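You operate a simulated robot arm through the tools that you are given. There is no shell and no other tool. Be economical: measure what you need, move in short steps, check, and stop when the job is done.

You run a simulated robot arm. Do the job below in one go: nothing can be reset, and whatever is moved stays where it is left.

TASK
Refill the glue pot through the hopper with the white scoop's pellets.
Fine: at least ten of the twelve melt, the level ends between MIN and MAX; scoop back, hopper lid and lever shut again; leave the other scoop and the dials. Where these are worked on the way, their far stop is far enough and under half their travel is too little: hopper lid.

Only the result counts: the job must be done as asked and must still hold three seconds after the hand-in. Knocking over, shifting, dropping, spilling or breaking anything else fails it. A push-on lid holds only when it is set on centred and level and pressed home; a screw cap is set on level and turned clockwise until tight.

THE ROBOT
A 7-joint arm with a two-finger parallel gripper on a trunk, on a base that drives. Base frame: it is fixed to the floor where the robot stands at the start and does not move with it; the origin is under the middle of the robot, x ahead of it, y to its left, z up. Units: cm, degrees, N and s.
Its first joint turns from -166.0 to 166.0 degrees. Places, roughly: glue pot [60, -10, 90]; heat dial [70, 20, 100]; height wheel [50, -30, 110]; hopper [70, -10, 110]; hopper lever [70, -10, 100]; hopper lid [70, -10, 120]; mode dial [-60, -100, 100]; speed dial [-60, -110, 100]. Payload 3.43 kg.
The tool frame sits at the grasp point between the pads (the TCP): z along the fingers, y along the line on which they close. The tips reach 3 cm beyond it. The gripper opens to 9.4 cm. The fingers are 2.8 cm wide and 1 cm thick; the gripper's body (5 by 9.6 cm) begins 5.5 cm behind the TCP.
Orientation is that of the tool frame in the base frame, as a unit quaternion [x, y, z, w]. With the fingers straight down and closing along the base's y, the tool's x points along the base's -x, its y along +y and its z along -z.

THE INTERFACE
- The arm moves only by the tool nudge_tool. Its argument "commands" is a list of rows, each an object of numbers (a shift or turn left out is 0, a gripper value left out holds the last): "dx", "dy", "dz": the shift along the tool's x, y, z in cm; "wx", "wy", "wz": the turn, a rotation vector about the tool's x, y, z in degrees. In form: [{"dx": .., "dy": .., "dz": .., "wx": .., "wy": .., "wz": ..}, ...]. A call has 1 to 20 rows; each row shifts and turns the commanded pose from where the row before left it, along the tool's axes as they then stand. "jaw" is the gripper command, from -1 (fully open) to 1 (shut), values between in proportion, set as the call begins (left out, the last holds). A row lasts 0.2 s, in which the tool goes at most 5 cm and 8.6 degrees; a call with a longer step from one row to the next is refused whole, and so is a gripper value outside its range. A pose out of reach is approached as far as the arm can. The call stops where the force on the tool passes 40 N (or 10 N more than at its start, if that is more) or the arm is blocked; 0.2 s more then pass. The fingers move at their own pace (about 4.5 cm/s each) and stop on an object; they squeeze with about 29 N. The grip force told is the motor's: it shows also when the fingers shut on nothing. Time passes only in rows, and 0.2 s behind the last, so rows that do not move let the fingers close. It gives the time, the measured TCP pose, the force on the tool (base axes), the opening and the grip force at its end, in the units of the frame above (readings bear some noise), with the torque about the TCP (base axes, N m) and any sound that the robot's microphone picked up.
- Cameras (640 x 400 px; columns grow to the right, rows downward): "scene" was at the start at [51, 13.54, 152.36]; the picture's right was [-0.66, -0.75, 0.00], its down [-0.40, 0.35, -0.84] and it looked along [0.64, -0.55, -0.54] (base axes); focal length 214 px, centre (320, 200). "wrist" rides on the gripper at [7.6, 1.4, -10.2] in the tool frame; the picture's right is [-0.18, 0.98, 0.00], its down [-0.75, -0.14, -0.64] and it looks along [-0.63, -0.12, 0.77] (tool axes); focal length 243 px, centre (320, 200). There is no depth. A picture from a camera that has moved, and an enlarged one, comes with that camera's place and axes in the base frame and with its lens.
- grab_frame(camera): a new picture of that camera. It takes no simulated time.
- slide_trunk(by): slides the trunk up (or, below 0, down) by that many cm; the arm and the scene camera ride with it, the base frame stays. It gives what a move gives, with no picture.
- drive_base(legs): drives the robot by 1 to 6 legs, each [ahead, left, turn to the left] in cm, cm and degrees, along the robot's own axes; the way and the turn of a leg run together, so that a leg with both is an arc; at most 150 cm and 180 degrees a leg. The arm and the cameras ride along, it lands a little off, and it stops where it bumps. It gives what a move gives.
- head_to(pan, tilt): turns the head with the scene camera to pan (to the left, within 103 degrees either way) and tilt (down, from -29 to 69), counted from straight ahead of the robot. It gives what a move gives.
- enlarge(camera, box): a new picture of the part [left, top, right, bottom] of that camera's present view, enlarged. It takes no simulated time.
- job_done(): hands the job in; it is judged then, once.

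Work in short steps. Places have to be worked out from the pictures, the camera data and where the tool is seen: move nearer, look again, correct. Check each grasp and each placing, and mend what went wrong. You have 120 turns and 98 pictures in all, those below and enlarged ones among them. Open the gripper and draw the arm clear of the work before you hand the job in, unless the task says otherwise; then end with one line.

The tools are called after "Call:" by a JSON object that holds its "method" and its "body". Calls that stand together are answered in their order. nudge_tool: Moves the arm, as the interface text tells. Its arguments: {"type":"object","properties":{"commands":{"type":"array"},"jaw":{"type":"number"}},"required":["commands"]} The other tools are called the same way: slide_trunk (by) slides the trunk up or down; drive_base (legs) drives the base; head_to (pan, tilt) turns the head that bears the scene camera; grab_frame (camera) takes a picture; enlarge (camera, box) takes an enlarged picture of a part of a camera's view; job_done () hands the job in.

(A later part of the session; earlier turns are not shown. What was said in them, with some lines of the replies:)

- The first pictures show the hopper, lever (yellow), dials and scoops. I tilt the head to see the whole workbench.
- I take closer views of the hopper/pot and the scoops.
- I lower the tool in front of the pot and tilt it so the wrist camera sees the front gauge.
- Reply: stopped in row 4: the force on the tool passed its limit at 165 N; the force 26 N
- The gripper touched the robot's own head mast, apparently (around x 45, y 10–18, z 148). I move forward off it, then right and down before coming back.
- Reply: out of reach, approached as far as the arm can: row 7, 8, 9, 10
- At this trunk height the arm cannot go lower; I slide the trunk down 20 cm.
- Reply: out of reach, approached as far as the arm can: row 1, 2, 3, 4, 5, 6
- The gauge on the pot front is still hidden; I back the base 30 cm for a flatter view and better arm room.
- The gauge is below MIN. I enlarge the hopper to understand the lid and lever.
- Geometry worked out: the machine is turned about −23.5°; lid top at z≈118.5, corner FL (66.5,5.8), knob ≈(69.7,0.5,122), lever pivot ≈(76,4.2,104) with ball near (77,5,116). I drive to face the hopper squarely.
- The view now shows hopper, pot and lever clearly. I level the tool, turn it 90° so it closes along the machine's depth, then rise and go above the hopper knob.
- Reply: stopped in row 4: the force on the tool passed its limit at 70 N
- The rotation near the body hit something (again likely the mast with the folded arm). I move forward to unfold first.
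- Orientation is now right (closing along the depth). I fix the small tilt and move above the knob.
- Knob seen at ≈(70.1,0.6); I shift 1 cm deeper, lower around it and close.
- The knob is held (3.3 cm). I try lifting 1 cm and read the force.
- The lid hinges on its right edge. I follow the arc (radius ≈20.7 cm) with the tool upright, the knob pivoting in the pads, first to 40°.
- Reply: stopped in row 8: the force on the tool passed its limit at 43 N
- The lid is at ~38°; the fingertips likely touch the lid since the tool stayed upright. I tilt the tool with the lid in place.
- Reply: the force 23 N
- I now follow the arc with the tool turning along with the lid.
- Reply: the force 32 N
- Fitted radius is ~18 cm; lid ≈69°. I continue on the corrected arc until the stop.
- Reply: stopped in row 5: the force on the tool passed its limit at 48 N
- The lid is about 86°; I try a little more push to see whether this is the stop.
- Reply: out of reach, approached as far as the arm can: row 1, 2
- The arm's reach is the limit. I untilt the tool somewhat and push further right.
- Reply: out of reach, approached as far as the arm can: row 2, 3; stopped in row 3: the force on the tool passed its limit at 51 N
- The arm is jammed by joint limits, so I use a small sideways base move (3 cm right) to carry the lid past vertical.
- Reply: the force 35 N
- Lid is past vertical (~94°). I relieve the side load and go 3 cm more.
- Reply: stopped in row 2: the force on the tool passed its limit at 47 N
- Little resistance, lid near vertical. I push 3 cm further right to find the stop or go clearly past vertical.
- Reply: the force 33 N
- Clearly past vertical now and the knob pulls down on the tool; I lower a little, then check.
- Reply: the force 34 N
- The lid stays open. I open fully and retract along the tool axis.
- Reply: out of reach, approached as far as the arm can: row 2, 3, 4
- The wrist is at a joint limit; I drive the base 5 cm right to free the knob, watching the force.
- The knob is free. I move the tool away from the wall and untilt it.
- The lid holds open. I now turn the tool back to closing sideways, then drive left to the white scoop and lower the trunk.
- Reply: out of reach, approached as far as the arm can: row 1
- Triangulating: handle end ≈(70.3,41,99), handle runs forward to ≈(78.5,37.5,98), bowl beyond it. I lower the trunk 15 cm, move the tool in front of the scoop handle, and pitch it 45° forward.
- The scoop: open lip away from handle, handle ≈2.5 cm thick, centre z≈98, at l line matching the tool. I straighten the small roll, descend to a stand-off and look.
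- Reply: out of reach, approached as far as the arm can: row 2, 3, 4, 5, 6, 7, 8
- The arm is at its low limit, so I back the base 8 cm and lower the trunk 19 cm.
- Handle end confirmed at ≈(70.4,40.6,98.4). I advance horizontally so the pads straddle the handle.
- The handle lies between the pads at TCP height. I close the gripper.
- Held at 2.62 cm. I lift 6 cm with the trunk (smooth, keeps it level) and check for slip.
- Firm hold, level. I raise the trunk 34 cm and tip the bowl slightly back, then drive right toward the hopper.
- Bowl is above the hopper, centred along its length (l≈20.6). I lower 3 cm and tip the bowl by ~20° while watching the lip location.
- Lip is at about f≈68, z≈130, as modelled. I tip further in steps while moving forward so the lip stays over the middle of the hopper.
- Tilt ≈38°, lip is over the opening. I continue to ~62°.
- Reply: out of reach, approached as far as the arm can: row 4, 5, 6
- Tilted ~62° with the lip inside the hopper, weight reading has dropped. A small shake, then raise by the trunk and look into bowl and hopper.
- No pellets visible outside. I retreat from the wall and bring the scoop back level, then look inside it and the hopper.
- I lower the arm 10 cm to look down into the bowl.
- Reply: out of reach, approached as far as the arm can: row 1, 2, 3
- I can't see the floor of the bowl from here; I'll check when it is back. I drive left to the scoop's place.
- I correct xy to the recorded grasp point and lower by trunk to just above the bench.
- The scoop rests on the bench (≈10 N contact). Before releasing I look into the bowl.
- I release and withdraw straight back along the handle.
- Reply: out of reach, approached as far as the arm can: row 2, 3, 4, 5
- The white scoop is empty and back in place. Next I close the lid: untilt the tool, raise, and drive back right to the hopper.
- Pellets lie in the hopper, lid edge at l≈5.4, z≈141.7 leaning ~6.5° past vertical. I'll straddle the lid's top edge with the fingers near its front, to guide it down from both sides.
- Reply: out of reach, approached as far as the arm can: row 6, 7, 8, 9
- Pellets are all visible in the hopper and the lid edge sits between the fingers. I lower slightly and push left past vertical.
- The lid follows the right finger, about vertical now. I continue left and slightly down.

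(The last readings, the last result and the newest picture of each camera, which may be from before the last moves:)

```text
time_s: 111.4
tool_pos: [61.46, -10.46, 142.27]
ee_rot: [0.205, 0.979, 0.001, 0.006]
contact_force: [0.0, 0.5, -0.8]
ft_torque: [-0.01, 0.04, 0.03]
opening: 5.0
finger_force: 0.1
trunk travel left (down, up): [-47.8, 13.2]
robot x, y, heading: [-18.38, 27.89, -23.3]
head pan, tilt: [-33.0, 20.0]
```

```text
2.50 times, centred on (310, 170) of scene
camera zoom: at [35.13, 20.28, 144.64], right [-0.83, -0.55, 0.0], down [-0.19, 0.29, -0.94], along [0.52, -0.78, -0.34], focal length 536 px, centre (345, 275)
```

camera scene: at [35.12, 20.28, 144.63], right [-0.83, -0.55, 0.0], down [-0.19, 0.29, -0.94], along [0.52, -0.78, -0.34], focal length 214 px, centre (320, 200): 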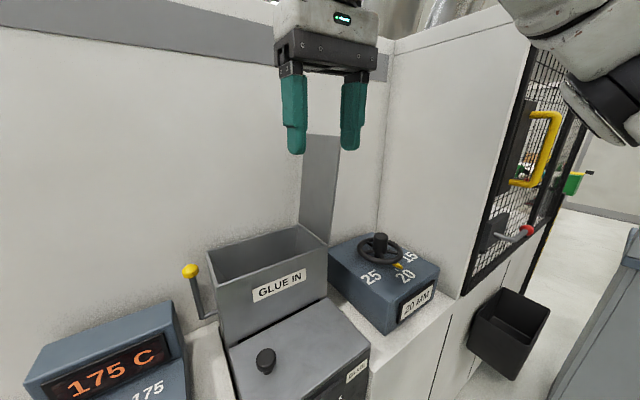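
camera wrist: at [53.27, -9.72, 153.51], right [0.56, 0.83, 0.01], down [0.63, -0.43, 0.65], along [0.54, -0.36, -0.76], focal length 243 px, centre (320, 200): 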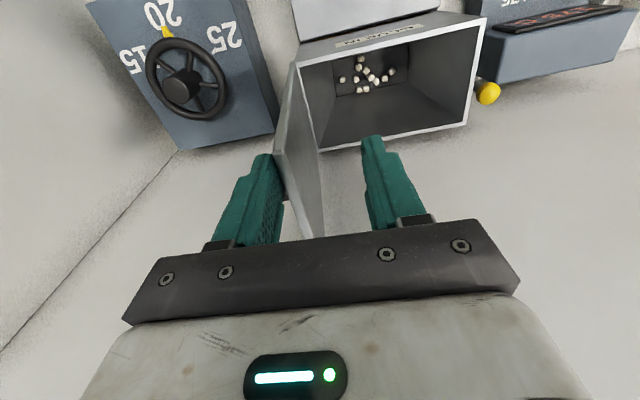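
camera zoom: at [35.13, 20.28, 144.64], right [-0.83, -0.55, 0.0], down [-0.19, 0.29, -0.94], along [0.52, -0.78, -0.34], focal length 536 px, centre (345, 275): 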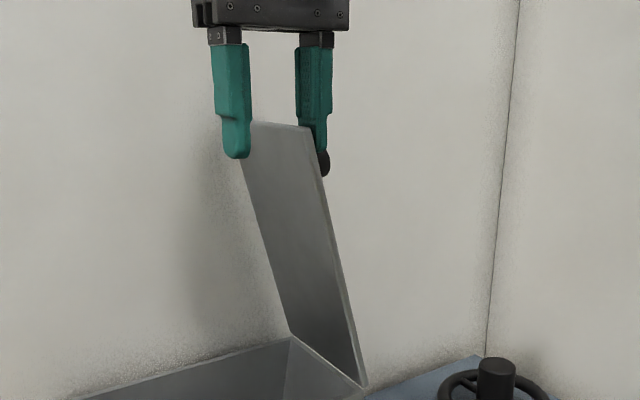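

Call:
{"method": "nudge_tool", "body": {"commands": [{"dy": 1.55, "dz": 1.1}, {"dy": 1.55, "dz": 1.1}, {"dy": 1.7, "dz": 1.2}, {"dy": 1.7, "dz": 1.2}, {}]}}

Call:
{"method": "enlarge", "body": {"camera": "scene", "box": [200, 90, 400, 250]}}

```text
time_s: 112.6
tool_pos: [63.94, -4.52, 137.69]
ee_rot: [0.204, 0.979, 0.001, 0.007]
contact_force: [-1.0, 0.5, 0.5]
ft_torque: [0.03, -0.02, 0.05]
opening: 5.05
finger_force: 0.3
trunk travel left (down, up): [-47.8, 13.2]
robot x, y, heading: [-18.49, 27.81, -23.4]
head pan, tilt: [-33.0, 20.0]
```

```text
2.50 times, centred on (300, 170) of scene
camera zoom: at [35.13, 20.29, 144.64], right [-0.83, -0.55, 0.0], down [-0.19, 0.29, -0.94], along [0.52, -0.78, -0.34], focal length 536 px, centre (370, 275)
```

zoom: 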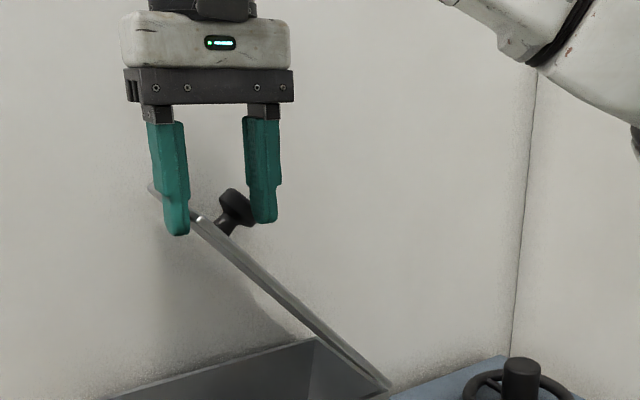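

Lid ≈45°, leaning on the left finger. I lower further along the arc.

Call:
{"method": "nudge_tool", "body": {"commands": [{"dy": 1.5, "dz": 1.6}, {"dy": 1.5, "dz": 1.6}, {"dy": 1.2, "dz": 1.6}, {"dy": 1.2, "dz": 1.6}, {}]}}

Call:
{"method": "enlarge", "body": {"camera": "scene", "box": [200, 90, 400, 250]}}

```text
time_s: 113.8
tool_pos: [66.3, 0.35, 131.23]
ee_rot: [0.205, 0.979, 0.0, 0.006]
contact_force: [0.8, 2.3, 0.2]
ft_torque: [0.02, -0.06, 0.05]
opening: 5.1
finger_force: 1.2
trunk travel left (down, up): [-47.8, 13.2]
robot x, y, heading: [-18.31, 27.77, -23.7]
head pan, tilt: [-33.0, 20.0]
```

```text
2.50 times, centred on (300, 170) of scene
camera zoom: at [35.13, 20.3, 144.64], right [-0.83, -0.55, 0.0], down [-0.19, 0.29, -0.94], along [0.52, -0.78, -0.34], focal length 536 px, centre (370, 275)
```

zoom: 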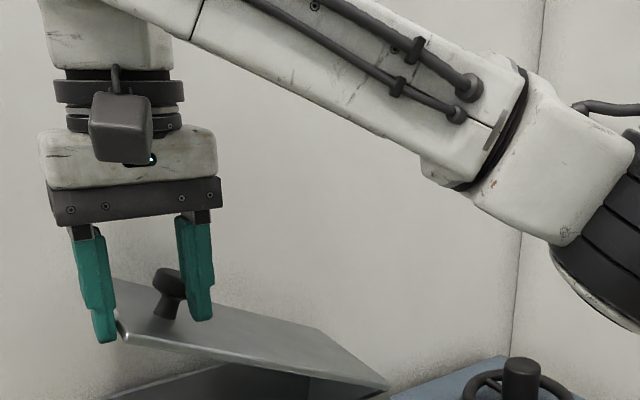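

Lid ≈25° and supported by the left finger. Opening the jaw lets it sink further.

Call:
{"method": "nudge_tool", "body": {"commands": [{}, {}, {}, {}], "jaw": -1}}

Call:
{"method": "enlarge", "body": {"camera": "scene", "box": [200, 90, 400, 250]}}

```text
time_s: 114.8
tool_pos: [66.12, 0.33, 131.32]
ee_rot: [0.205, 0.979, 0.0, 0.007]
contact_force: [0.5, 0.1, -0.3]
ft_torque: [-0.01, 0.0, 0.03]
opening: 9.4
finger_force: 0.1
trunk travel left (down, up): [-47.8, 13.2]
robot x, y, heading: [-18.34, 27.53, -23.5]
head pan, tilt: [-33.0, 20.0]
```

```text
2.50 times, centred on (300, 170) of scene
camera zoom: at [35.13, 20.28, 144.64], right [-0.83, -0.55, 0.0], down [-0.19, 0.29, -0.94], along [0.52, -0.78, -0.34], focal length 536 px, centre (370, 275)
```

zoom: 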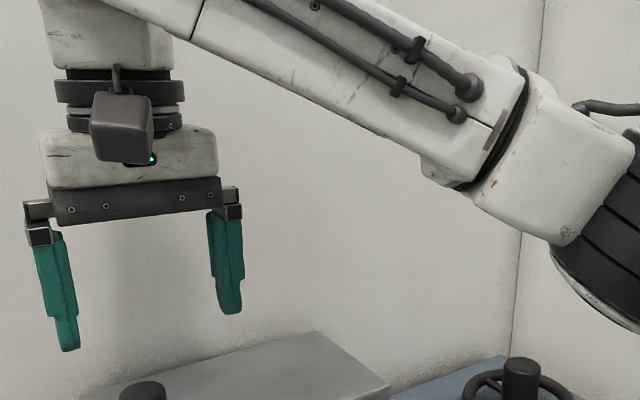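

The lid has closed. I look at the hopper and the lever.

Call:
{"method": "head_to", "body": {"pan": -33, "tilt": 38}}

Call:
{"method": "enlarge", "body": {"camera": "scene", "box": [180, 80, 400, 280]}}

Call:
{"method": "grab_frame", "body": {"camera": "wrist"}}

```text
time_s: 115.6
tool_pos: [66.2, 0.43, 131.24]
ee_rot: [0.205, 0.979, 0.001, 0.006]
contact_force: [-0.3, -0.2, 0.5]
ft_torque: [0.01, 0.03, -0.02]
opening: 9.41
finger_force: 0.1
trunk travel left (down, up): [-47.8, 13.2]
robot x, y, heading: [-18.03, 27.47, -23.4]
head pan, tilt: [-33.0, 38.0]
```

```text
2.00 times, centred on (290, 180) of scene
camera zoom: at [34.75, 20.85, 141.8], right [-0.83, -0.55, 0.0], down [-0.34, 0.51, -0.79], along [0.44, -0.66, -0.62], focal length 429 px, centre (380, 240)
```

zoom: 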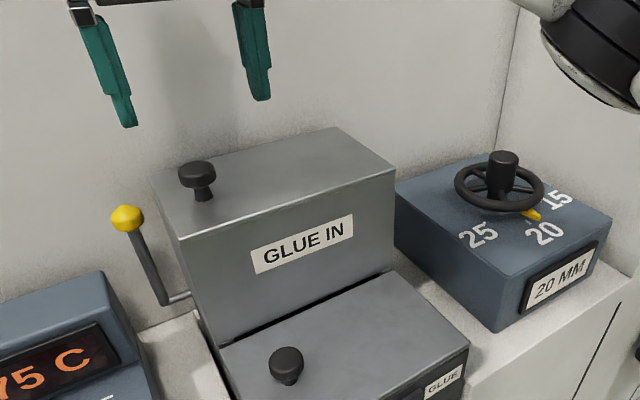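

```text
27 pictures are left
camera wrist: at [59.58, 4.72, 141.28], right [0.56, 0.83, 0.01], down [0.63, -0.43, 0.65], along [0.54, -0.36, -0.76], focal length 243 px, centre (320, 200)
```

wrist: 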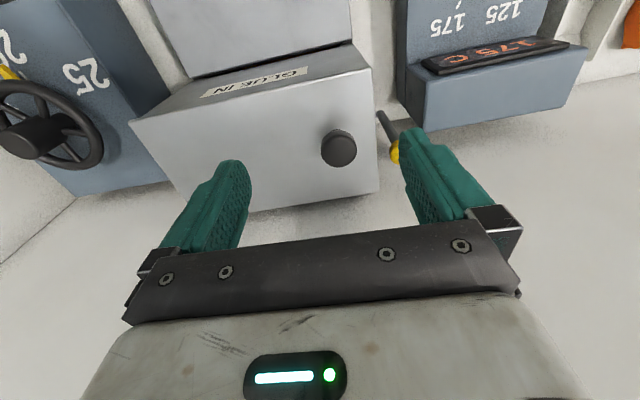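

The lid is shut. The lever ball is at ≈(78,4.1,114.7), leaning back toward the wall, pivot ≈(75.7,4.9,105). I retract the arm, turn it to close along the depth, and move the base closer and left.

Call:
{"method": "nudge_tool", "body": {"commands": [{"dz": -3}, {"dx": 4}, {"dx": 4}, {"dx": 4}, {"dx": 4}, {"wz": 8.3}, {"wz": 8.3}, {"wz": 8.3}, {"wz": 8.3}, {"wz": 8.3}, {"wz": 8.3}, {"wz": 8.3}, {"wz": 8.3}, {"wz": 8.3}, {"wz": 8.3}, {"wz": 7}]}}

Call:
{"method": "drive_base", "body": {"legs": [[15, 14, 0]]}}

Call:
{"method": "head_to", "body": {"pan": -35, "tilt": 45}}

Call:
{"method": "grab_frame", "body": {"camera": "scene"}}

```text
time_s: 119.0
tool_pos: [51.54, 6.92, 134.06]
ee_rot: [0.837, 0.547, 0.006, 0.004]
contact_force: [0.0, 0.0, -0.4]
ft_torque: [0.01, -0.01, 0.02]
opening: 9.42
finger_force: 0.0
trunk travel left (down, up): [-47.8, 13.2]
robot x, y, heading: [-17.95, 27.84, -23.5]
head pan, tilt: [-33.0, 38.0]
```

```text
time_s: 120.7
tool_pos: [70.42, 13.65, 134.06]
ee_rot: [0.838, 0.546, 0.004, 0.004]
contact_force: [-0.6, 0.2, 0.4]
ft_torque: [-0.05, 0.01, 0.03]
opening: 9.41
finger_force: 0.2
trunk travel left (down, up): [-47.8, 13.2]
robot x, y, heading: [0.77, 34.79, -23.8]
head pan, tilt: [-33.0, 38.0]
```

```text
time_s: 121.3
tool_pos: [70.65, 13.67, 134.05]
ee_rot: [0.838, 0.546, 0.004, 0.005]
contact_force: [0.2, 0.8, -1.0]
ft_torque: [0.0, 0.03, 0.02]
opening: 9.38
finger_force: 0.1
trunk travel left (down, up): [-47.8, 13.2]
robot x, y, heading: [0.86, 34.94, -24.0]
head pan, tilt: [-35.0, 45.0]
```

```text
26 pictures are left
camera scene: at [53.34, 27.93, 140.78], right [-0.85, -0.52, 0.0], down [-0.37, 0.6, -0.71], along [0.37, -0.6, -0.71], focal length 214 px, centre (320, 200)
```

scene: 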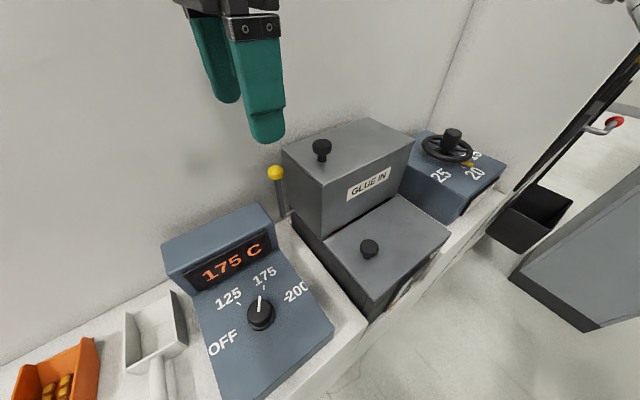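

Ball confirmed at ≈(78.2,4.1,114.7). I lower the trunk 12 cm and move the half-open fingers above the ball (one in front, one behind).

Call:
{"method": "nudge_tool", "body": {"commands": [{"dx": -2.0, "dy": 3.4}, {"dx": -2.0, "dy": 3.4}, {"dx": -1.6, "dy": 3.5}], "jaw": -0.064}}

Call:
{"method": "slide_trunk", "body": {"by": -12}}

Call:
{"method": "grab_frame", "body": {"camera": "wrist"}}

Call:
{"method": "enlarge", "body": {"camera": "scene", "box": [180, 20, 360, 180]}}

```text
time_s: 122.1
tool_pos: [77.98, 4.56, 134.0]
ee_rot: [0.838, 0.546, 0.005, 0.005]
contact_force: [-0.5, -1.0, 0.4]
ft_torque: [0.02, -0.02, 0.01]
opening: 5.0
finger_force: 0.1
trunk travel left (down, up): [-47.8, 13.2]
robot x, y, heading: [0.59, 35.47, -23.9]
head pan, tilt: [-35.0, 45.0]
```

```text
time_s: 123.6
tool_pos: [77.85, 4.57, 122.14]
ee_rot: [0.838, 0.545, 0.004, 0.004]
contact_force: [-2.1, 1.3, -0.4]
ft_torque: [0.0, -0.03, -0.01]
opening: 4.99
finger_force: 0.0
trunk travel left (down, up): [-35.8, 25.2]
robot x, y, heading: [0.78, 35.33, -23.5]
head pan, tilt: [-35.0, 45.0]
```

```text
25 pictures are left
camera wrist: at [82.08, 10.94, 132.25], right [0.82, -0.57, 0.01], down [-0.44, -0.63, 0.64], along [-0.35, -0.53, -0.77], focal length 243 px, centre (320, 200)
```

wrist: 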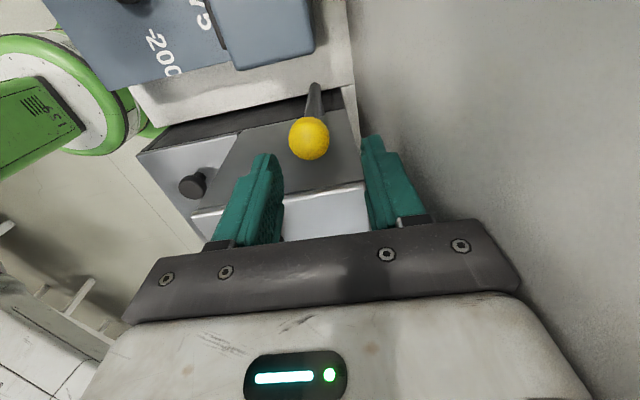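

```text
2.50 times, centred on (270, 100) of scene
camera zoom: at [53.33, 27.93, 128.77], right [-0.85, -0.52, 0.0], down [-0.37, 0.6, -0.71], along [0.37, -0.6, -0.71], focal length 536 px, centre (445, 450)
```

zoom: 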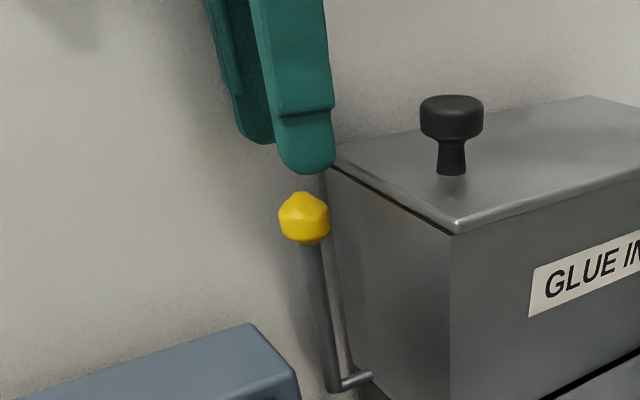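

The ball sits between the fingers, slightly nearer the front one. I shift 0.6 cm off the wall and lower to cage the ball.

Call:
{"method": "nudge_tool", "body": {"commands": [{"dx": -0.3, "dy": -0.6}, {"dz": 2}, {"dz": 2}, {"dz": 2}]}}

Call:
{"method": "enlarge", "body": {"camera": "scene", "box": [180, 20, 360, 180]}}

```text
time_s: 124.6
tool_pos: [77.25, 4.5, 116.11]
ee_rot: [0.838, 0.546, 0.005, 0.004]
contact_force: [-0.6, 0.5, 0.2]
ft_torque: [0.02, -0.04, -0.04]
opening: 5.0
finger_force: 0.1
trunk travel left (down, up): [-35.8, 25.2]
robot x, y, heading: [0.77, 35.13, -23.5]
head pan, tilt: [-35.0, 45.0]
```

```text
2.50 times, centred on (270, 100) of scene
camera zoom: at [53.33, 27.94, 128.78], right [-0.85, -0.52, 0.0], down [-0.37, 0.6, -0.71], along [0.37, -0.6, -0.71], focal length 536 px, centre (445, 450)
```

zoom: 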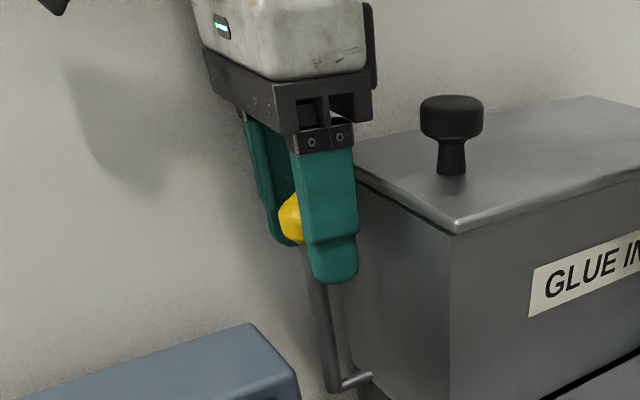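

The ball is caged. I pull the lever forward along its arc.

Call:
{"method": "nudge_tool", "body": {"commands": [{"dy": -1.2}, {"dy": -1.2}, {"dy": -1.1, "dz": 0.1}, {"dy": -1.1, "dz": 0.2}, {"dy": -1.1, "dz": 0.3}, {"dy": -1.0, "dz": 0.5}, {"dy": -1.0, "dz": 0.6}, {"dy": -1.0, "dz": 0.6}]}}

Call:
{"method": "grab_frame", "body": {"camera": "scene"}}

```text
time_s: 126.4
tool_pos: [69.32, 8.1, 113.71]
ee_rot: [0.838, 0.546, 0.006, 0.003]
contact_force: [-2.1, 0.6, 1.1]
ft_torque: [0.04, 0.08, 0.0]
opening: 5.09
finger_force: 0.9
trunk travel left (down, up): [-35.8, 25.2]
robot x, y, heading: [0.53, 34.79, -23.6]
head pan, tilt: [-35.0, 45.0]
```

```text
22 pictures are left
camera scene: at [53.33, 27.94, 128.77], right [-0.85, -0.52, 0.0], down [-0.37, 0.6, -0.71], along [0.37, -0.6, -0.71], focal length 214 px, centre (320, 200)
```

scene: 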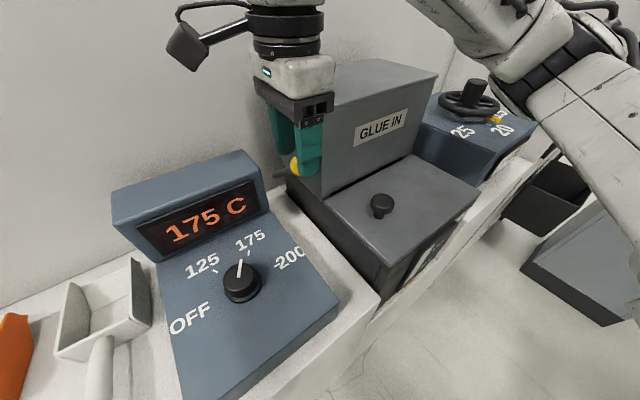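

The lever follows easily. I continue toward its far stop.

Call:
{"method": "nudge_tool", "body": {"commands": [{"dy": -0.9, "dz": 0.8}, {"dy": -0.9, "dz": 0.9}, {"dy": -0.8, "dz": 1.0}, {"dy": -0.6, "dz": 1.0}, {}]}}

Call:
{"method": "enlarge", "body": {"camera": "scene", "box": [220, 60, 380, 200]}}

```text
time_s: 127.1
tool_pos: [67.72, 8.65, 112.42]
ee_rot: [0.838, 0.546, 0.01, 0.013]
contact_force: [-1.8, 0.9, 17.2]
ft_torque: [-0.71, 0.38, -0.01]
opening: 5.03
finger_force: 0.4
trunk travel left (down, up): [-35.8, 25.2]
robot x, y, heading: [0.7, 34.88, -23.8]
head pan, tilt: [-35.0, 45.0]
stopped in row 3: the force on the tool passed its limit at 53 N (the readings are from after the stop); the commanded pose is now the measured one
```

```text
2.86 times, centred on (300, 130) of scene
camera zoom: at [53.31, 27.95, 128.81], right [-0.85, -0.52, 0.0], down [-0.37, 0.6, -0.71], along [0.37, -0.6, -0.71], focal length 613 px, centre (377, 400)
```

zoom: 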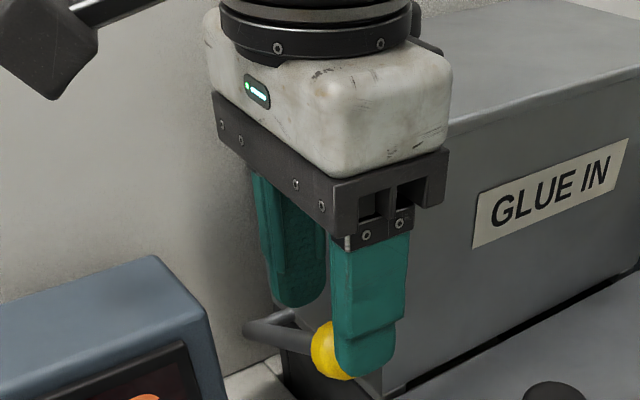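

The lever is nearly horizontal (open); the palm touched the hopper edge, so I back off a bit up-left and check the gauge.

Call:
{"method": "nudge_tool", "body": {"commands": [{"dz": -0.4, "dx": 0.3}, {"dz": -0.4, "dx": 0.3}, {}, {}, {}, {}, {}, {}]}}

Call:
{"method": "grab_frame", "body": {"camera": "scene"}}

```text
time_s: 128.9
tool_pos: [67.94, 9.19, 112.99]
ee_rot: [0.838, 0.545, 0.01, 0.01]
contact_force: [0.8, -0.4, 0.4]
ft_torque: [-0.04, 0.02, 0.0]
opening: 4.99
finger_force: 0.0
trunk travel left (down, up): [-35.8, 25.2]
robot x, y, heading: [0.83, 35.01, -23.7]
head pan, tilt: [-35.0, 45.0]
```

```text
20 pictures are left
camera scene: at [53.36, 27.93, 128.77], right [-0.85, -0.52, 0.0], down [-0.37, 0.6, -0.71], along [0.37, -0.6, -0.71], focal length 214 px, centre (320, 200)
```

scene: 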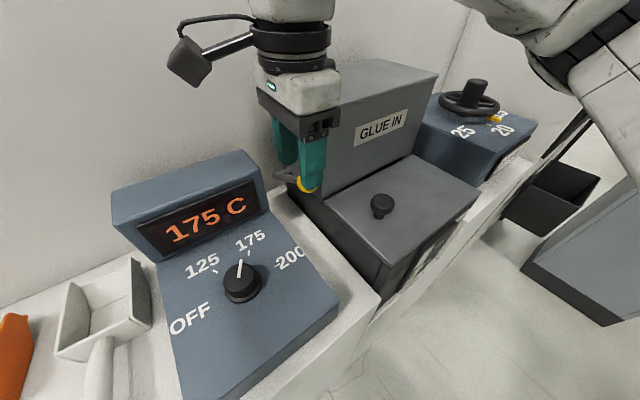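

I raise the hand clear of the lever and back the base off to read the gauge.

Call:
{"method": "slide_trunk", "body": {"by": 12}}

Call:
{"method": "drive_base", "body": {"legs": [[-25, -5, 0]]}}

Call:
{"method": "head_to", "body": {"pan": -25, "tilt": 40}}

Call:
{"method": "enlarge", "body": {"camera": "scene", "box": [160, 60, 440, 300]}}

```text
time_s: 130.4
tool_pos: [67.97, 9.11, 124.93]
ee_rot: [0.838, 0.545, 0.009, 0.011]
contact_force: [-0.3, 0.3, 0.5]
ft_torque: [0.0, 0.04, 0.02]
opening: 4.98
finger_force: 0.1
trunk travel left (down, up): [-47.8, 13.2]
robot x, y, heading: [1.09, 34.97, -23.5]
head pan, tilt: [-35.0, 45.0]
```

```text
time_s: 132.2
tool_pos: [43.55, 14.54, 124.99]
ee_rot: [0.837, 0.547, 0.01, 0.01]
contact_force: [1.4, -0.6, 0.2]
ft_torque: [-0.03, 0.01, 0.0]
opening: 4.97
finger_force: 0.0
trunk travel left (down, up): [-47.8, 13.2]
robot x, y, heading: [-23.58, 40.01, -23.7]
head pan, tilt: [-35.0, 45.0]
```

```text
time_s: 133.0
tool_pos: [43.67, 14.65, 125.09]
ee_rot: [0.838, 0.546, 0.009, 0.011]
contact_force: [0.3, -0.8, 0.1]
ft_torque: [-0.01, 0.0, -0.03]
opening: 5.0
finger_force: 0.0
trunk travel left (down, up): [-47.8, 13.2]
robot x, y, heading: [-23.39, 40.24, -23.7]
head pan, tilt: [-25.0, 40.0]
```

```text
1.67 times, centred on (300, 180) of scene
camera zoom: at [30.29, 33.84, 141.5], right [-0.75, -0.66, 0.0], down [-0.43, 0.48, -0.77], along [0.51, -0.57, -0.64], focal length 358 px, centre (353, 233)
```

zoom: 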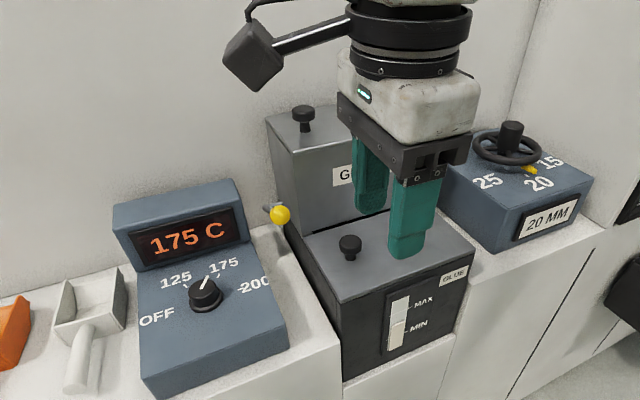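

Call:
{"method": "enlarge", "body": {"camera": "scene", "box": [300, 220, 370, 290]}}

```text
5.71 times, centred on (335, 255) of scene
camera zoom: at [30.29, 33.84, 141.5], right [-0.75, -0.66, 0.0], down [-0.43, 0.48, -0.77], along [0.51, -0.57, -0.64], focal length 1226 px, centre (234, -114)
```

zoom: 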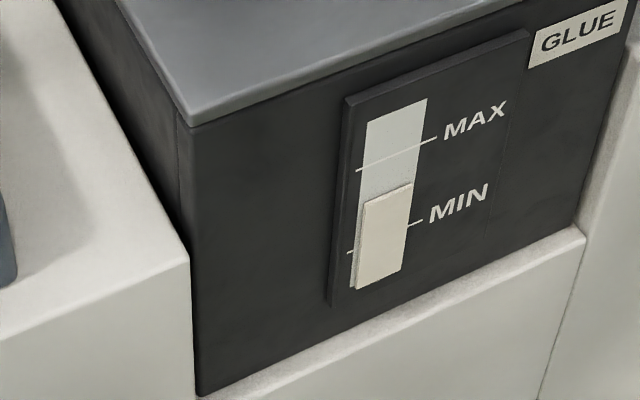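

The level has risen to between MIN and MAX. Now I return to the lever ball by the same path to push it shut.

Call:
{"method": "drive_base", "body": {"legs": [[25, 5, 0]]}}

Call:
{"method": "head_to", "body": {"pan": -35, "tilt": 45}}

Call:
{"method": "enlarge", "body": {"camera": "scene", "box": [200, 60, 400, 240]}}

```text
time_s: 134.8
tool_pos: [68.43, 9.09, 125.05]
ee_rot: [0.838, 0.545, 0.01, 0.011]
contact_force: [0.3, 0.3, -0.7]
ft_torque: [0.0, -0.02, -0.01]
opening: 4.97
finger_force: 0.1
trunk travel left (down, up): [-47.8, 13.2]
robot x, y, heading: [0.89, 34.9, -23.9]
head pan, tilt: [-25.0, 40.0]
```

```text
time_s: 135.5
tool_pos: [68.34, 9.18, 124.92]
ee_rot: [0.838, 0.546, 0.011, 0.01]
contact_force: [-0.1, 0.1, -0.4]
ft_torque: [-0.02, -0.01, 0.0]
opening: 4.98
finger_force: 0.1
trunk travel left (down, up): [-47.8, 13.2]
robot x, y, heading: [1.17, 34.78, -23.5]
head pan, tilt: [-35.0, 45.0]
```

```text
2.22 times, centred on (300, 150) of scene
camera zoom: at [53.81, 27.86, 140.77], right [-0.85, -0.52, 0.0], down [-0.37, 0.6, -0.71], along [0.37, -0.6, -0.71], focal length 477 px, centre (364, 311)
```

zoom: 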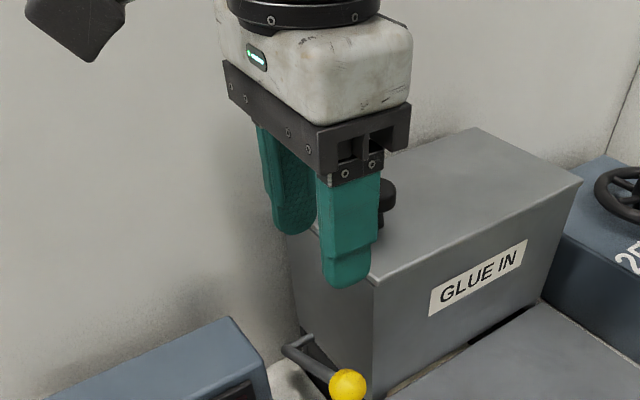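

Ball at ≈(67,8.9,109.2). I open a little, centre on it and lower with small clearance from the hopper side.

Call:
{"method": "nudge_tool", "body": {"commands": [{"dy": -0.6, "dx": 0.3}, {}], "jaw": -0.2}}

Call:
{"method": "slide_trunk", "body": {"by": -11}}

Call:
{"method": "nudge_tool", "body": {"commands": [{"dz": 1.0}, {"dz": 1.0}, {"dz": 0.6}]}}

Call:
{"method": "enlarge", "body": {"camera": "scene", "box": [200, 60, 400, 240]}}

```text
time_s: 136.1
tool_pos: [68.08, 9.63, 124.91]
ee_rot: [0.838, 0.546, 0.009, 0.01]
contact_force: [-0.4, -0.4, -0.1]
ft_torque: [-0.01, 0.0, -0.01]
opening: 5.65
finger_force: 0.0
trunk travel left (down, up): [-47.8, 13.2]
robot x, y, heading: [1.24, 34.51, -23.8]
head pan, tilt: [-35.0, 45.0]
```

```text
time_s: 137.5
tool_pos: [68.04, 9.64, 113.87]
ee_rot: [0.838, 0.546, 0.009, 0.011]
contact_force: [0.1, -0.2, 0.3]
ft_torque: [0.02, -0.03, 0.01]
opening: 5.62
finger_force: 0.1
trunk travel left (down, up): [-36.8, 24.2]
robot x, y, heading: [0.84, 34.81, -23.7]
head pan, tilt: [-35.0, 45.0]
```

```text
time_s: 138.3
tool_pos: [68.14, 9.69, 112.34]
ee_rot: [0.838, 0.545, 0.013, 0.018]
contact_force: [-8.5, 3.1, 24.8]
ft_torque: [-1.25, 0.1, -0.38]
opening: 5.64
finger_force: 0.0
trunk travel left (down, up): [-36.8, 24.2]
robot x, y, heading: [1.63, 35.08, -23.5]
head pan, tilt: [-35.0, 45.0]
stopped in row 3: the force on the tool passed its limit at 47 N (the readings are from after the stop); the commanded pose is now the measured one
```

```text
2.22 times, centred on (300, 150) of scene
camera zoom: at [53.69, 27.91, 129.85], right [-0.85, -0.52, 0.0], down [-0.37, 0.6, -0.71], along [0.37, -0.6, -0.71], focal length 477 px, centre (364, 311)
```

zoom: 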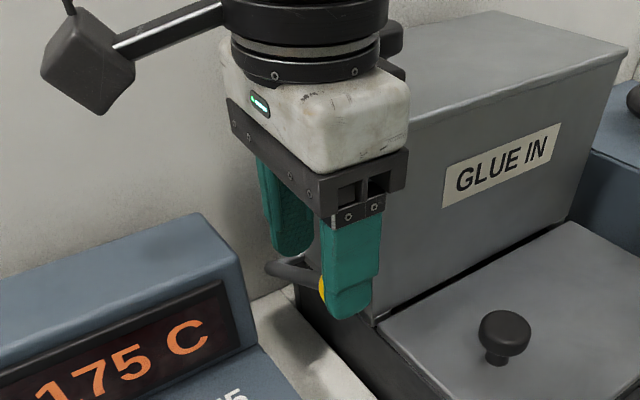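

The palm's side touches the lid edge. I rise, lean the hand 16° to the left, and lower again.

Call:
{"method": "nudge_tool", "body": {"commands": [{"dz": -1.2}, {"wy": -8}, {"wy": -8}, {"dz": 1.0}, {"dz": 0.8}, {"dz": 0.7}]}}

Call:
{"method": "enlarge", "body": {"camera": "scene", "box": [200, 60, 400, 240]}}

```text
time_s: 139.7
tool_pos: [68.04, 8.88, 110.68]
ee_rot: [0.831, 0.539, -0.105, 0.092]
contact_force: [0.1, 0.5, -0.3]
ft_torque: [0.04, -0.02, 0.0]
opening: 5.62
finger_force: 0.1
trunk travel left (down, up): [-36.8, 24.2]
robot x, y, heading: [1.25, 34.78, -23.6]
head pan, tilt: [-35.0, 45.0]
```

```text
2.22 times, centred on (300, 150) of scene
camera zoom: at [53.8, 27.87, 129.77], right [-0.85, -0.52, 0.0], down [-0.37, 0.6, -0.71], along [0.37, -0.6, -0.71], focal length 477 px, centre (364, 311)
```

zoom: 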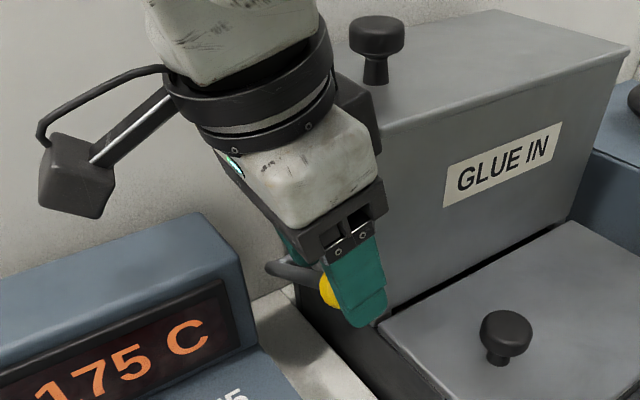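

The ball is caged. I push it back and up along the arc.

Call:
{"method": "nudge_tool", "body": {"commands": [{"dy": 1.3, "dx": -0.2, "dz": -1.06}, {"dy": 1.3, "dx": -0.2, "dz": -1.06}, {"dy": 1.0, "dx": -0.15, "dz": -0.86}, {"dy": 1.0, "dx": -0.15, "dz": -0.86}, {"dy": 1.15, "dx": -0.1, "dz": -0.58}, {"dy": 1.15, "dx": -0.1, "dz": -0.58}]}}

Call:
{"method": "enlarge", "body": {"camera": "scene", "box": [200, 40, 400, 220]}}

```text
time_s: 141.1
tool_pos: [74.25, 6.68, 116.3]
ee_rot: [0.831, 0.538, -0.105, 0.092]
contact_force: [1.4, -0.7, 0.1]
ft_torque: [0.01, 0.0, 0.0]
opening: 5.7
finger_force: 0.8
trunk travel left (down, up): [-36.8, 24.2]
robot x, y, heading: [1.5, 35.22, -23.5]
head pan, tilt: [-35.0, 45.0]
```

```text
2.22 times, centred on (300, 130) of scene
camera zoom: at [53.81, 27.86, 129.77], right [-0.85, -0.52, 0.0], down [-0.37, 0.6, -0.71], along [0.37, -0.6, -0.71], focal length 477 px, centre (364, 356)
```

zoom: 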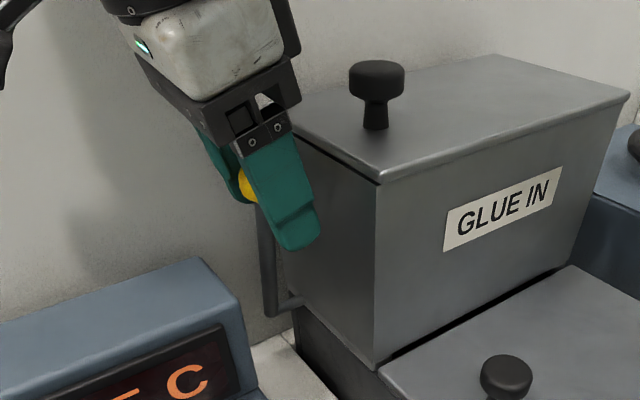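

Lever is near upright. I narrow the jaw to ~3.2 cm and push it to its back stop.

Call:
{"method": "nudge_tool", "body": {"commands": [{}, {}, {"dy": 0.9}, {"dy": 0.9}, {"dy": 0.8}, {"dy": 0.8}, {"dy": 0.6}, {"dy": 0.5}, {}], "jaw": 0.32}}

Call:
{"method": "enlarge", "body": {"camera": "scene", "box": [200, 40, 400, 220]}}

```text
time_s: 143.0
tool_pos: [78.0, 5.0, 116.34]
ee_rot: [0.83, 0.54, -0.109, 0.088]
contact_force: [-18.2, 5.2, 5.8]
ft_torque: [-0.12, 0.24, -0.1]
opening: 4.29
finger_force: 9.5
trunk travel left (down, up): [-36.8, 24.2]
robot x, y, heading: [1.24, 34.91, -23.6]
head pan, tilt: [-35.0, 45.0]
stopped in row 9: the force on the tool passed its limit at 44 N (the readings are from after the stop); the commanded pose is now the measured one
```

```text
2.22 times, centred on (300, 130) of scene
camera zoom: at [53.61, 27.9, 129.83], right [-0.85, -0.52, 0.0], down [-0.37, 0.6, -0.71], along [0.37, -0.6, -0.71], focal length 477 px, centre (364, 356)
```

zoom: 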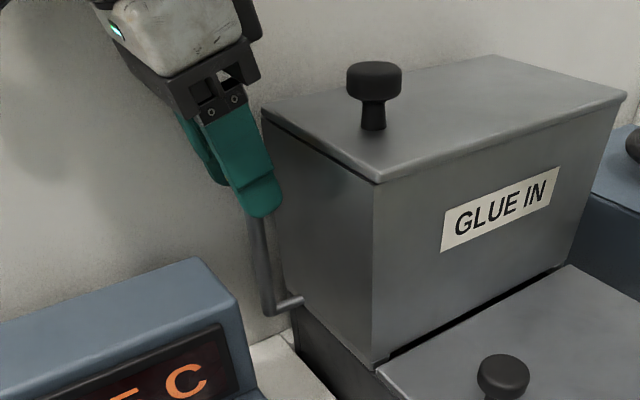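

Lever pressed to its stop (force 19 N, jaw being spread). I back off slightly, withdraw upward, and look.

Call:
{"method": "nudge_tool", "body": {"commands": [{"dy": -0.3}, {"dz": -2}, {"dz": -3}, {"dz": -3}, {"dy": -4}, {"dy": -4}, {"dy": -4}]}}

Call:
{"method": "enlarge", "body": {"camera": "scene", "box": [200, 40, 400, 220]}}

```text
time_s: 144.6
tool_pos: [67.71, 12.12, 123.35]
ee_rot: [0.83, 0.54, -0.108, 0.085]
contact_force: [0.7, -0.5, -0.1]
ft_torque: [0.02, 0.08, -0.01]
opening: 3.2
finger_force: 0.1
trunk travel left (down, up): [-36.8, 24.2]
robot x, y, heading: [1.0, 34.98, -23.6]
head pan, tilt: [-35.0, 45.0]
```

```text
2.22 times, centred on (300, 130) of scene
camera zoom: at [53.76, 27.86, 129.75], right [-0.85, -0.52, 0.0], down [-0.37, 0.6, -0.71], along [0.37, -0.6, -0.71], focal length 477 px, centre (364, 356)
```

zoom: 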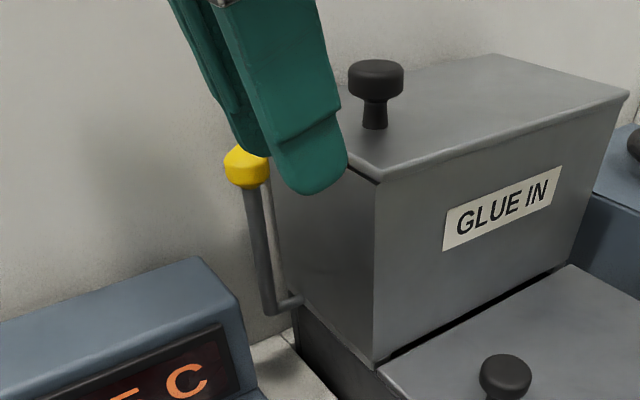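

Lever looks back but possibly a few degrees short. I push once more with closed fingers (better wall clearance) against the ball's front.

Call:
{"method": "nudge_tool", "body": {"commands": [{"dx": -0.4}, {"dz": 3}, {"dz": 3}, {"dz": 1.8}, {"dy": 3}, {"dy": 3}, {"dy": 1.5}], "jaw": 1}}

Call:
{"method": "nudge_tool", "body": {"commands": [{"dy": 0.5}, {"dy": 0.5}, {"dy": 0.5}, {"dy": 0.5}, {"dy": 0.4}, {"dy": 0.4}, {"dy": 0.4}, {"dy": 0.4}]}}

Call:
{"method": "enlarge", "body": {"camera": "scene", "box": [200, 40, 400, 220]}}

```text
time_s: 146.2
tool_pos: [73.76, 6.7, 116.46]
ee_rot: [0.83, 0.54, -0.108, 0.089]
contact_force: [0.7, 0.0, 0.0]
ft_torque: [0.01, -0.01, 0.02]
opening: 0.0
finger_force: 29.0
trunk travel left (down, up): [-36.8, 24.2]
robot x, y, heading: [1.27, 34.73, -23.5]
head pan, tilt: [-35.0, 45.0]
```

```text
time_s: 147.2
tool_pos: [74.82, 6.19, 116.38]
ee_rot: [0.828, 0.543, -0.113, 0.083]
contact_force: [-54.2, 20.9, 11.4]
ft_torque: [0.46, 0.52, -0.53]
opening: 0.0
finger_force: 29.2
trunk travel left (down, up): [-36.8, 24.2]
robot x, y, heading: [1.01, 34.72, -23.9]
head pan, tilt: [-35.0, 45.0]
stopped in row 5: the force on the tool passed its limit at 44 N (the readings are from after the stop); the commanded pose is now the measured one
```

```text
2.22 times, centred on (300, 130) of scene
camera zoom: at [53.42, 27.97, 129.87], right [-0.85, -0.52, 0.0], down [-0.37, 0.6, -0.71], along [0.37, -0.6, -0.71], focal length 477 px, centre (364, 356)
```

zoom: 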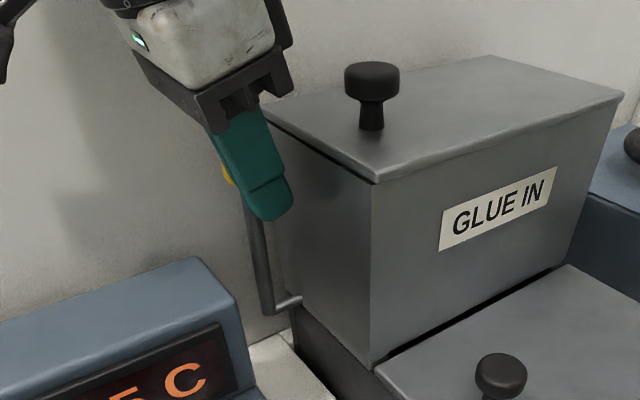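

Firm stop at ~58 N: the lever is fully back. I withdraw, back off the base, and verify everything.

Call:
{"method": "nudge_tool", "body": {"commands": [{"dy": -2}, {"dy": -3}, {"dy": -3}, {"dz": -4}, {"dz": -4}, {"dy": -3}]}}

Call:
{"method": "drive_base", "body": {"legs": [[-28, -5, 0]]}}

Call:
{"method": "nudge_tool", "body": {"commands": [{"dz": -3}, {}, {}], "jaw": -1}}

Call:
{"method": "head_to", "body": {"pan": -20, "tilt": 38}}

Call:
{"method": "grab_frame", "body": {"camera": "scene"}}

```text
time_s: 148.6
tool_pos: [66.1, 12.52, 123.36]
ee_rot: [0.827, 0.546, -0.11, 0.075]
contact_force: [-0.3, 0.1, -0.5]
ft_torque: [-0.01, 0.0, 0.01]
opening: 0.0
finger_force: 28.9
trunk travel left (down, up): [-36.8, 24.2]
robot x, y, heading: [1.0, 35.11, -23.7]
head pan, tilt: [-35.0, 45.0]
```

```text
time_s: 150.5
tool_pos: [39.0, 18.56, 123.5]
ee_rot: [0.829, 0.544, -0.108, 0.075]
contact_force: [-0.1, -0.9, -0.1]
ft_torque: [0.01, 0.04, 0.02]
opening: 0.0
finger_force: 29.0
trunk travel left (down, up): [-36.8, 24.2]
robot x, y, heading: [-26.03, 41.7, -23.3]
head pan, tilt: [-35.0, 45.0]
```

```text
time_s: 151.3
tool_pos: [39.41, 19.15, 126.08]
ee_rot: [0.829, 0.546, -0.104, 0.066]
contact_force: [-0.2, 0.0, -1.0]
ft_torque: [0.01, 0.02, 0.02]
opening: 6.82
finger_force: 0.0
trunk travel left (down, up): [-36.8, 24.2]
robot x, y, heading: [-26.3, 41.24, -23.6]
head pan, tilt: [-35.0, 45.0]
```

```text
time_s: 152.1
tool_pos: [39.41, 19.37, 126.01]
ee_rot: [0.828, 0.547, -0.106, 0.065]
contact_force: [0.0, 0.0, -0.8]
ft_torque: [-0.02, 0.0, 0.0]
opening: 9.4
finger_force: 0.1
trunk travel left (down, up): [-36.8, 24.2]
robot x, y, heading: [-26.25, 41.02, -23.6]
head pan, tilt: [-20.0, 38.0]
```

```text
10 pictures are left
camera scene: at [28.54, 35.32, 130.79], right [-0.69, -0.72, 0.0], down [-0.45, 0.43, -0.79], along [0.57, -0.54, -0.62], focal length 214 px, centre (320, 200)
```

scene: 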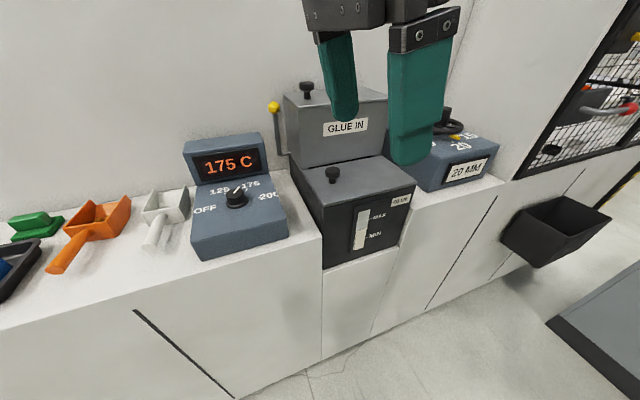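

Call:
{"method": "enlarge", "body": {"camera": "scene", "box": [340, 190, 420, 260]}}

Call:
{"method": "enlarge", "body": {"camera": "scene", "box": [250, 70, 400, 200]}}

```text
5.71 times, centred on (380, 225) of scene
camera zoom: at [28.54, 35.32, 130.79], right [-0.69, -0.72, 0.0], down [-0.45, 0.43, -0.79], along [0.57, -0.54, -0.62], focal length 1226 px, centre (-23, 57)
```

zoom: 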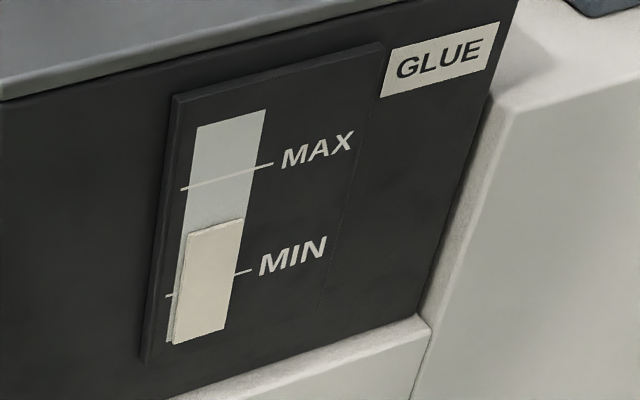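

```text
3.08 times, centred on (325, 135) of scene
camera zoom: at [28.54, 35.32, 130.79], right [-0.69, -0.72, 0.0], down [-0.45, 0.43, -0.79], along [0.57, -0.54, -0.62], focal length 660 px, centre (305, 400)
```

zoom: 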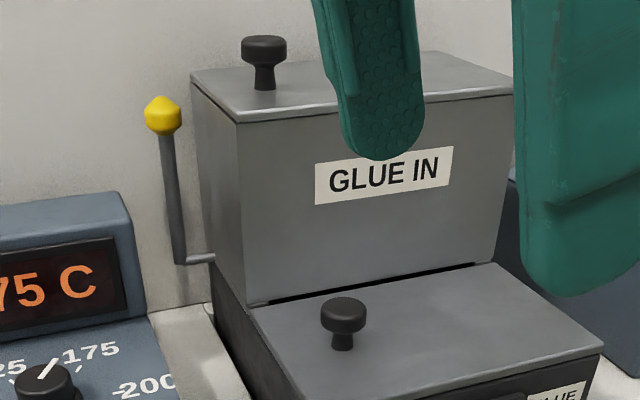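

The lever is back at its stop, the lid is closed, the glue level is midway between MIN and MAX, and the scoop is back in place. The arm is clear with the gripper open, so I hand in.

Call:
{"method": "job_done", "body": {}}

```text
The job is handed in.
```

The white scoop's pellets went through the hopper and the glue level now stands midway between MIN and MAX. The scoop is back in place and empty, the hopper lid and lever are shut, and I left the orange scoop and the dials alone. I judged the melt from the gauge level, not by counting all twelve pellets.
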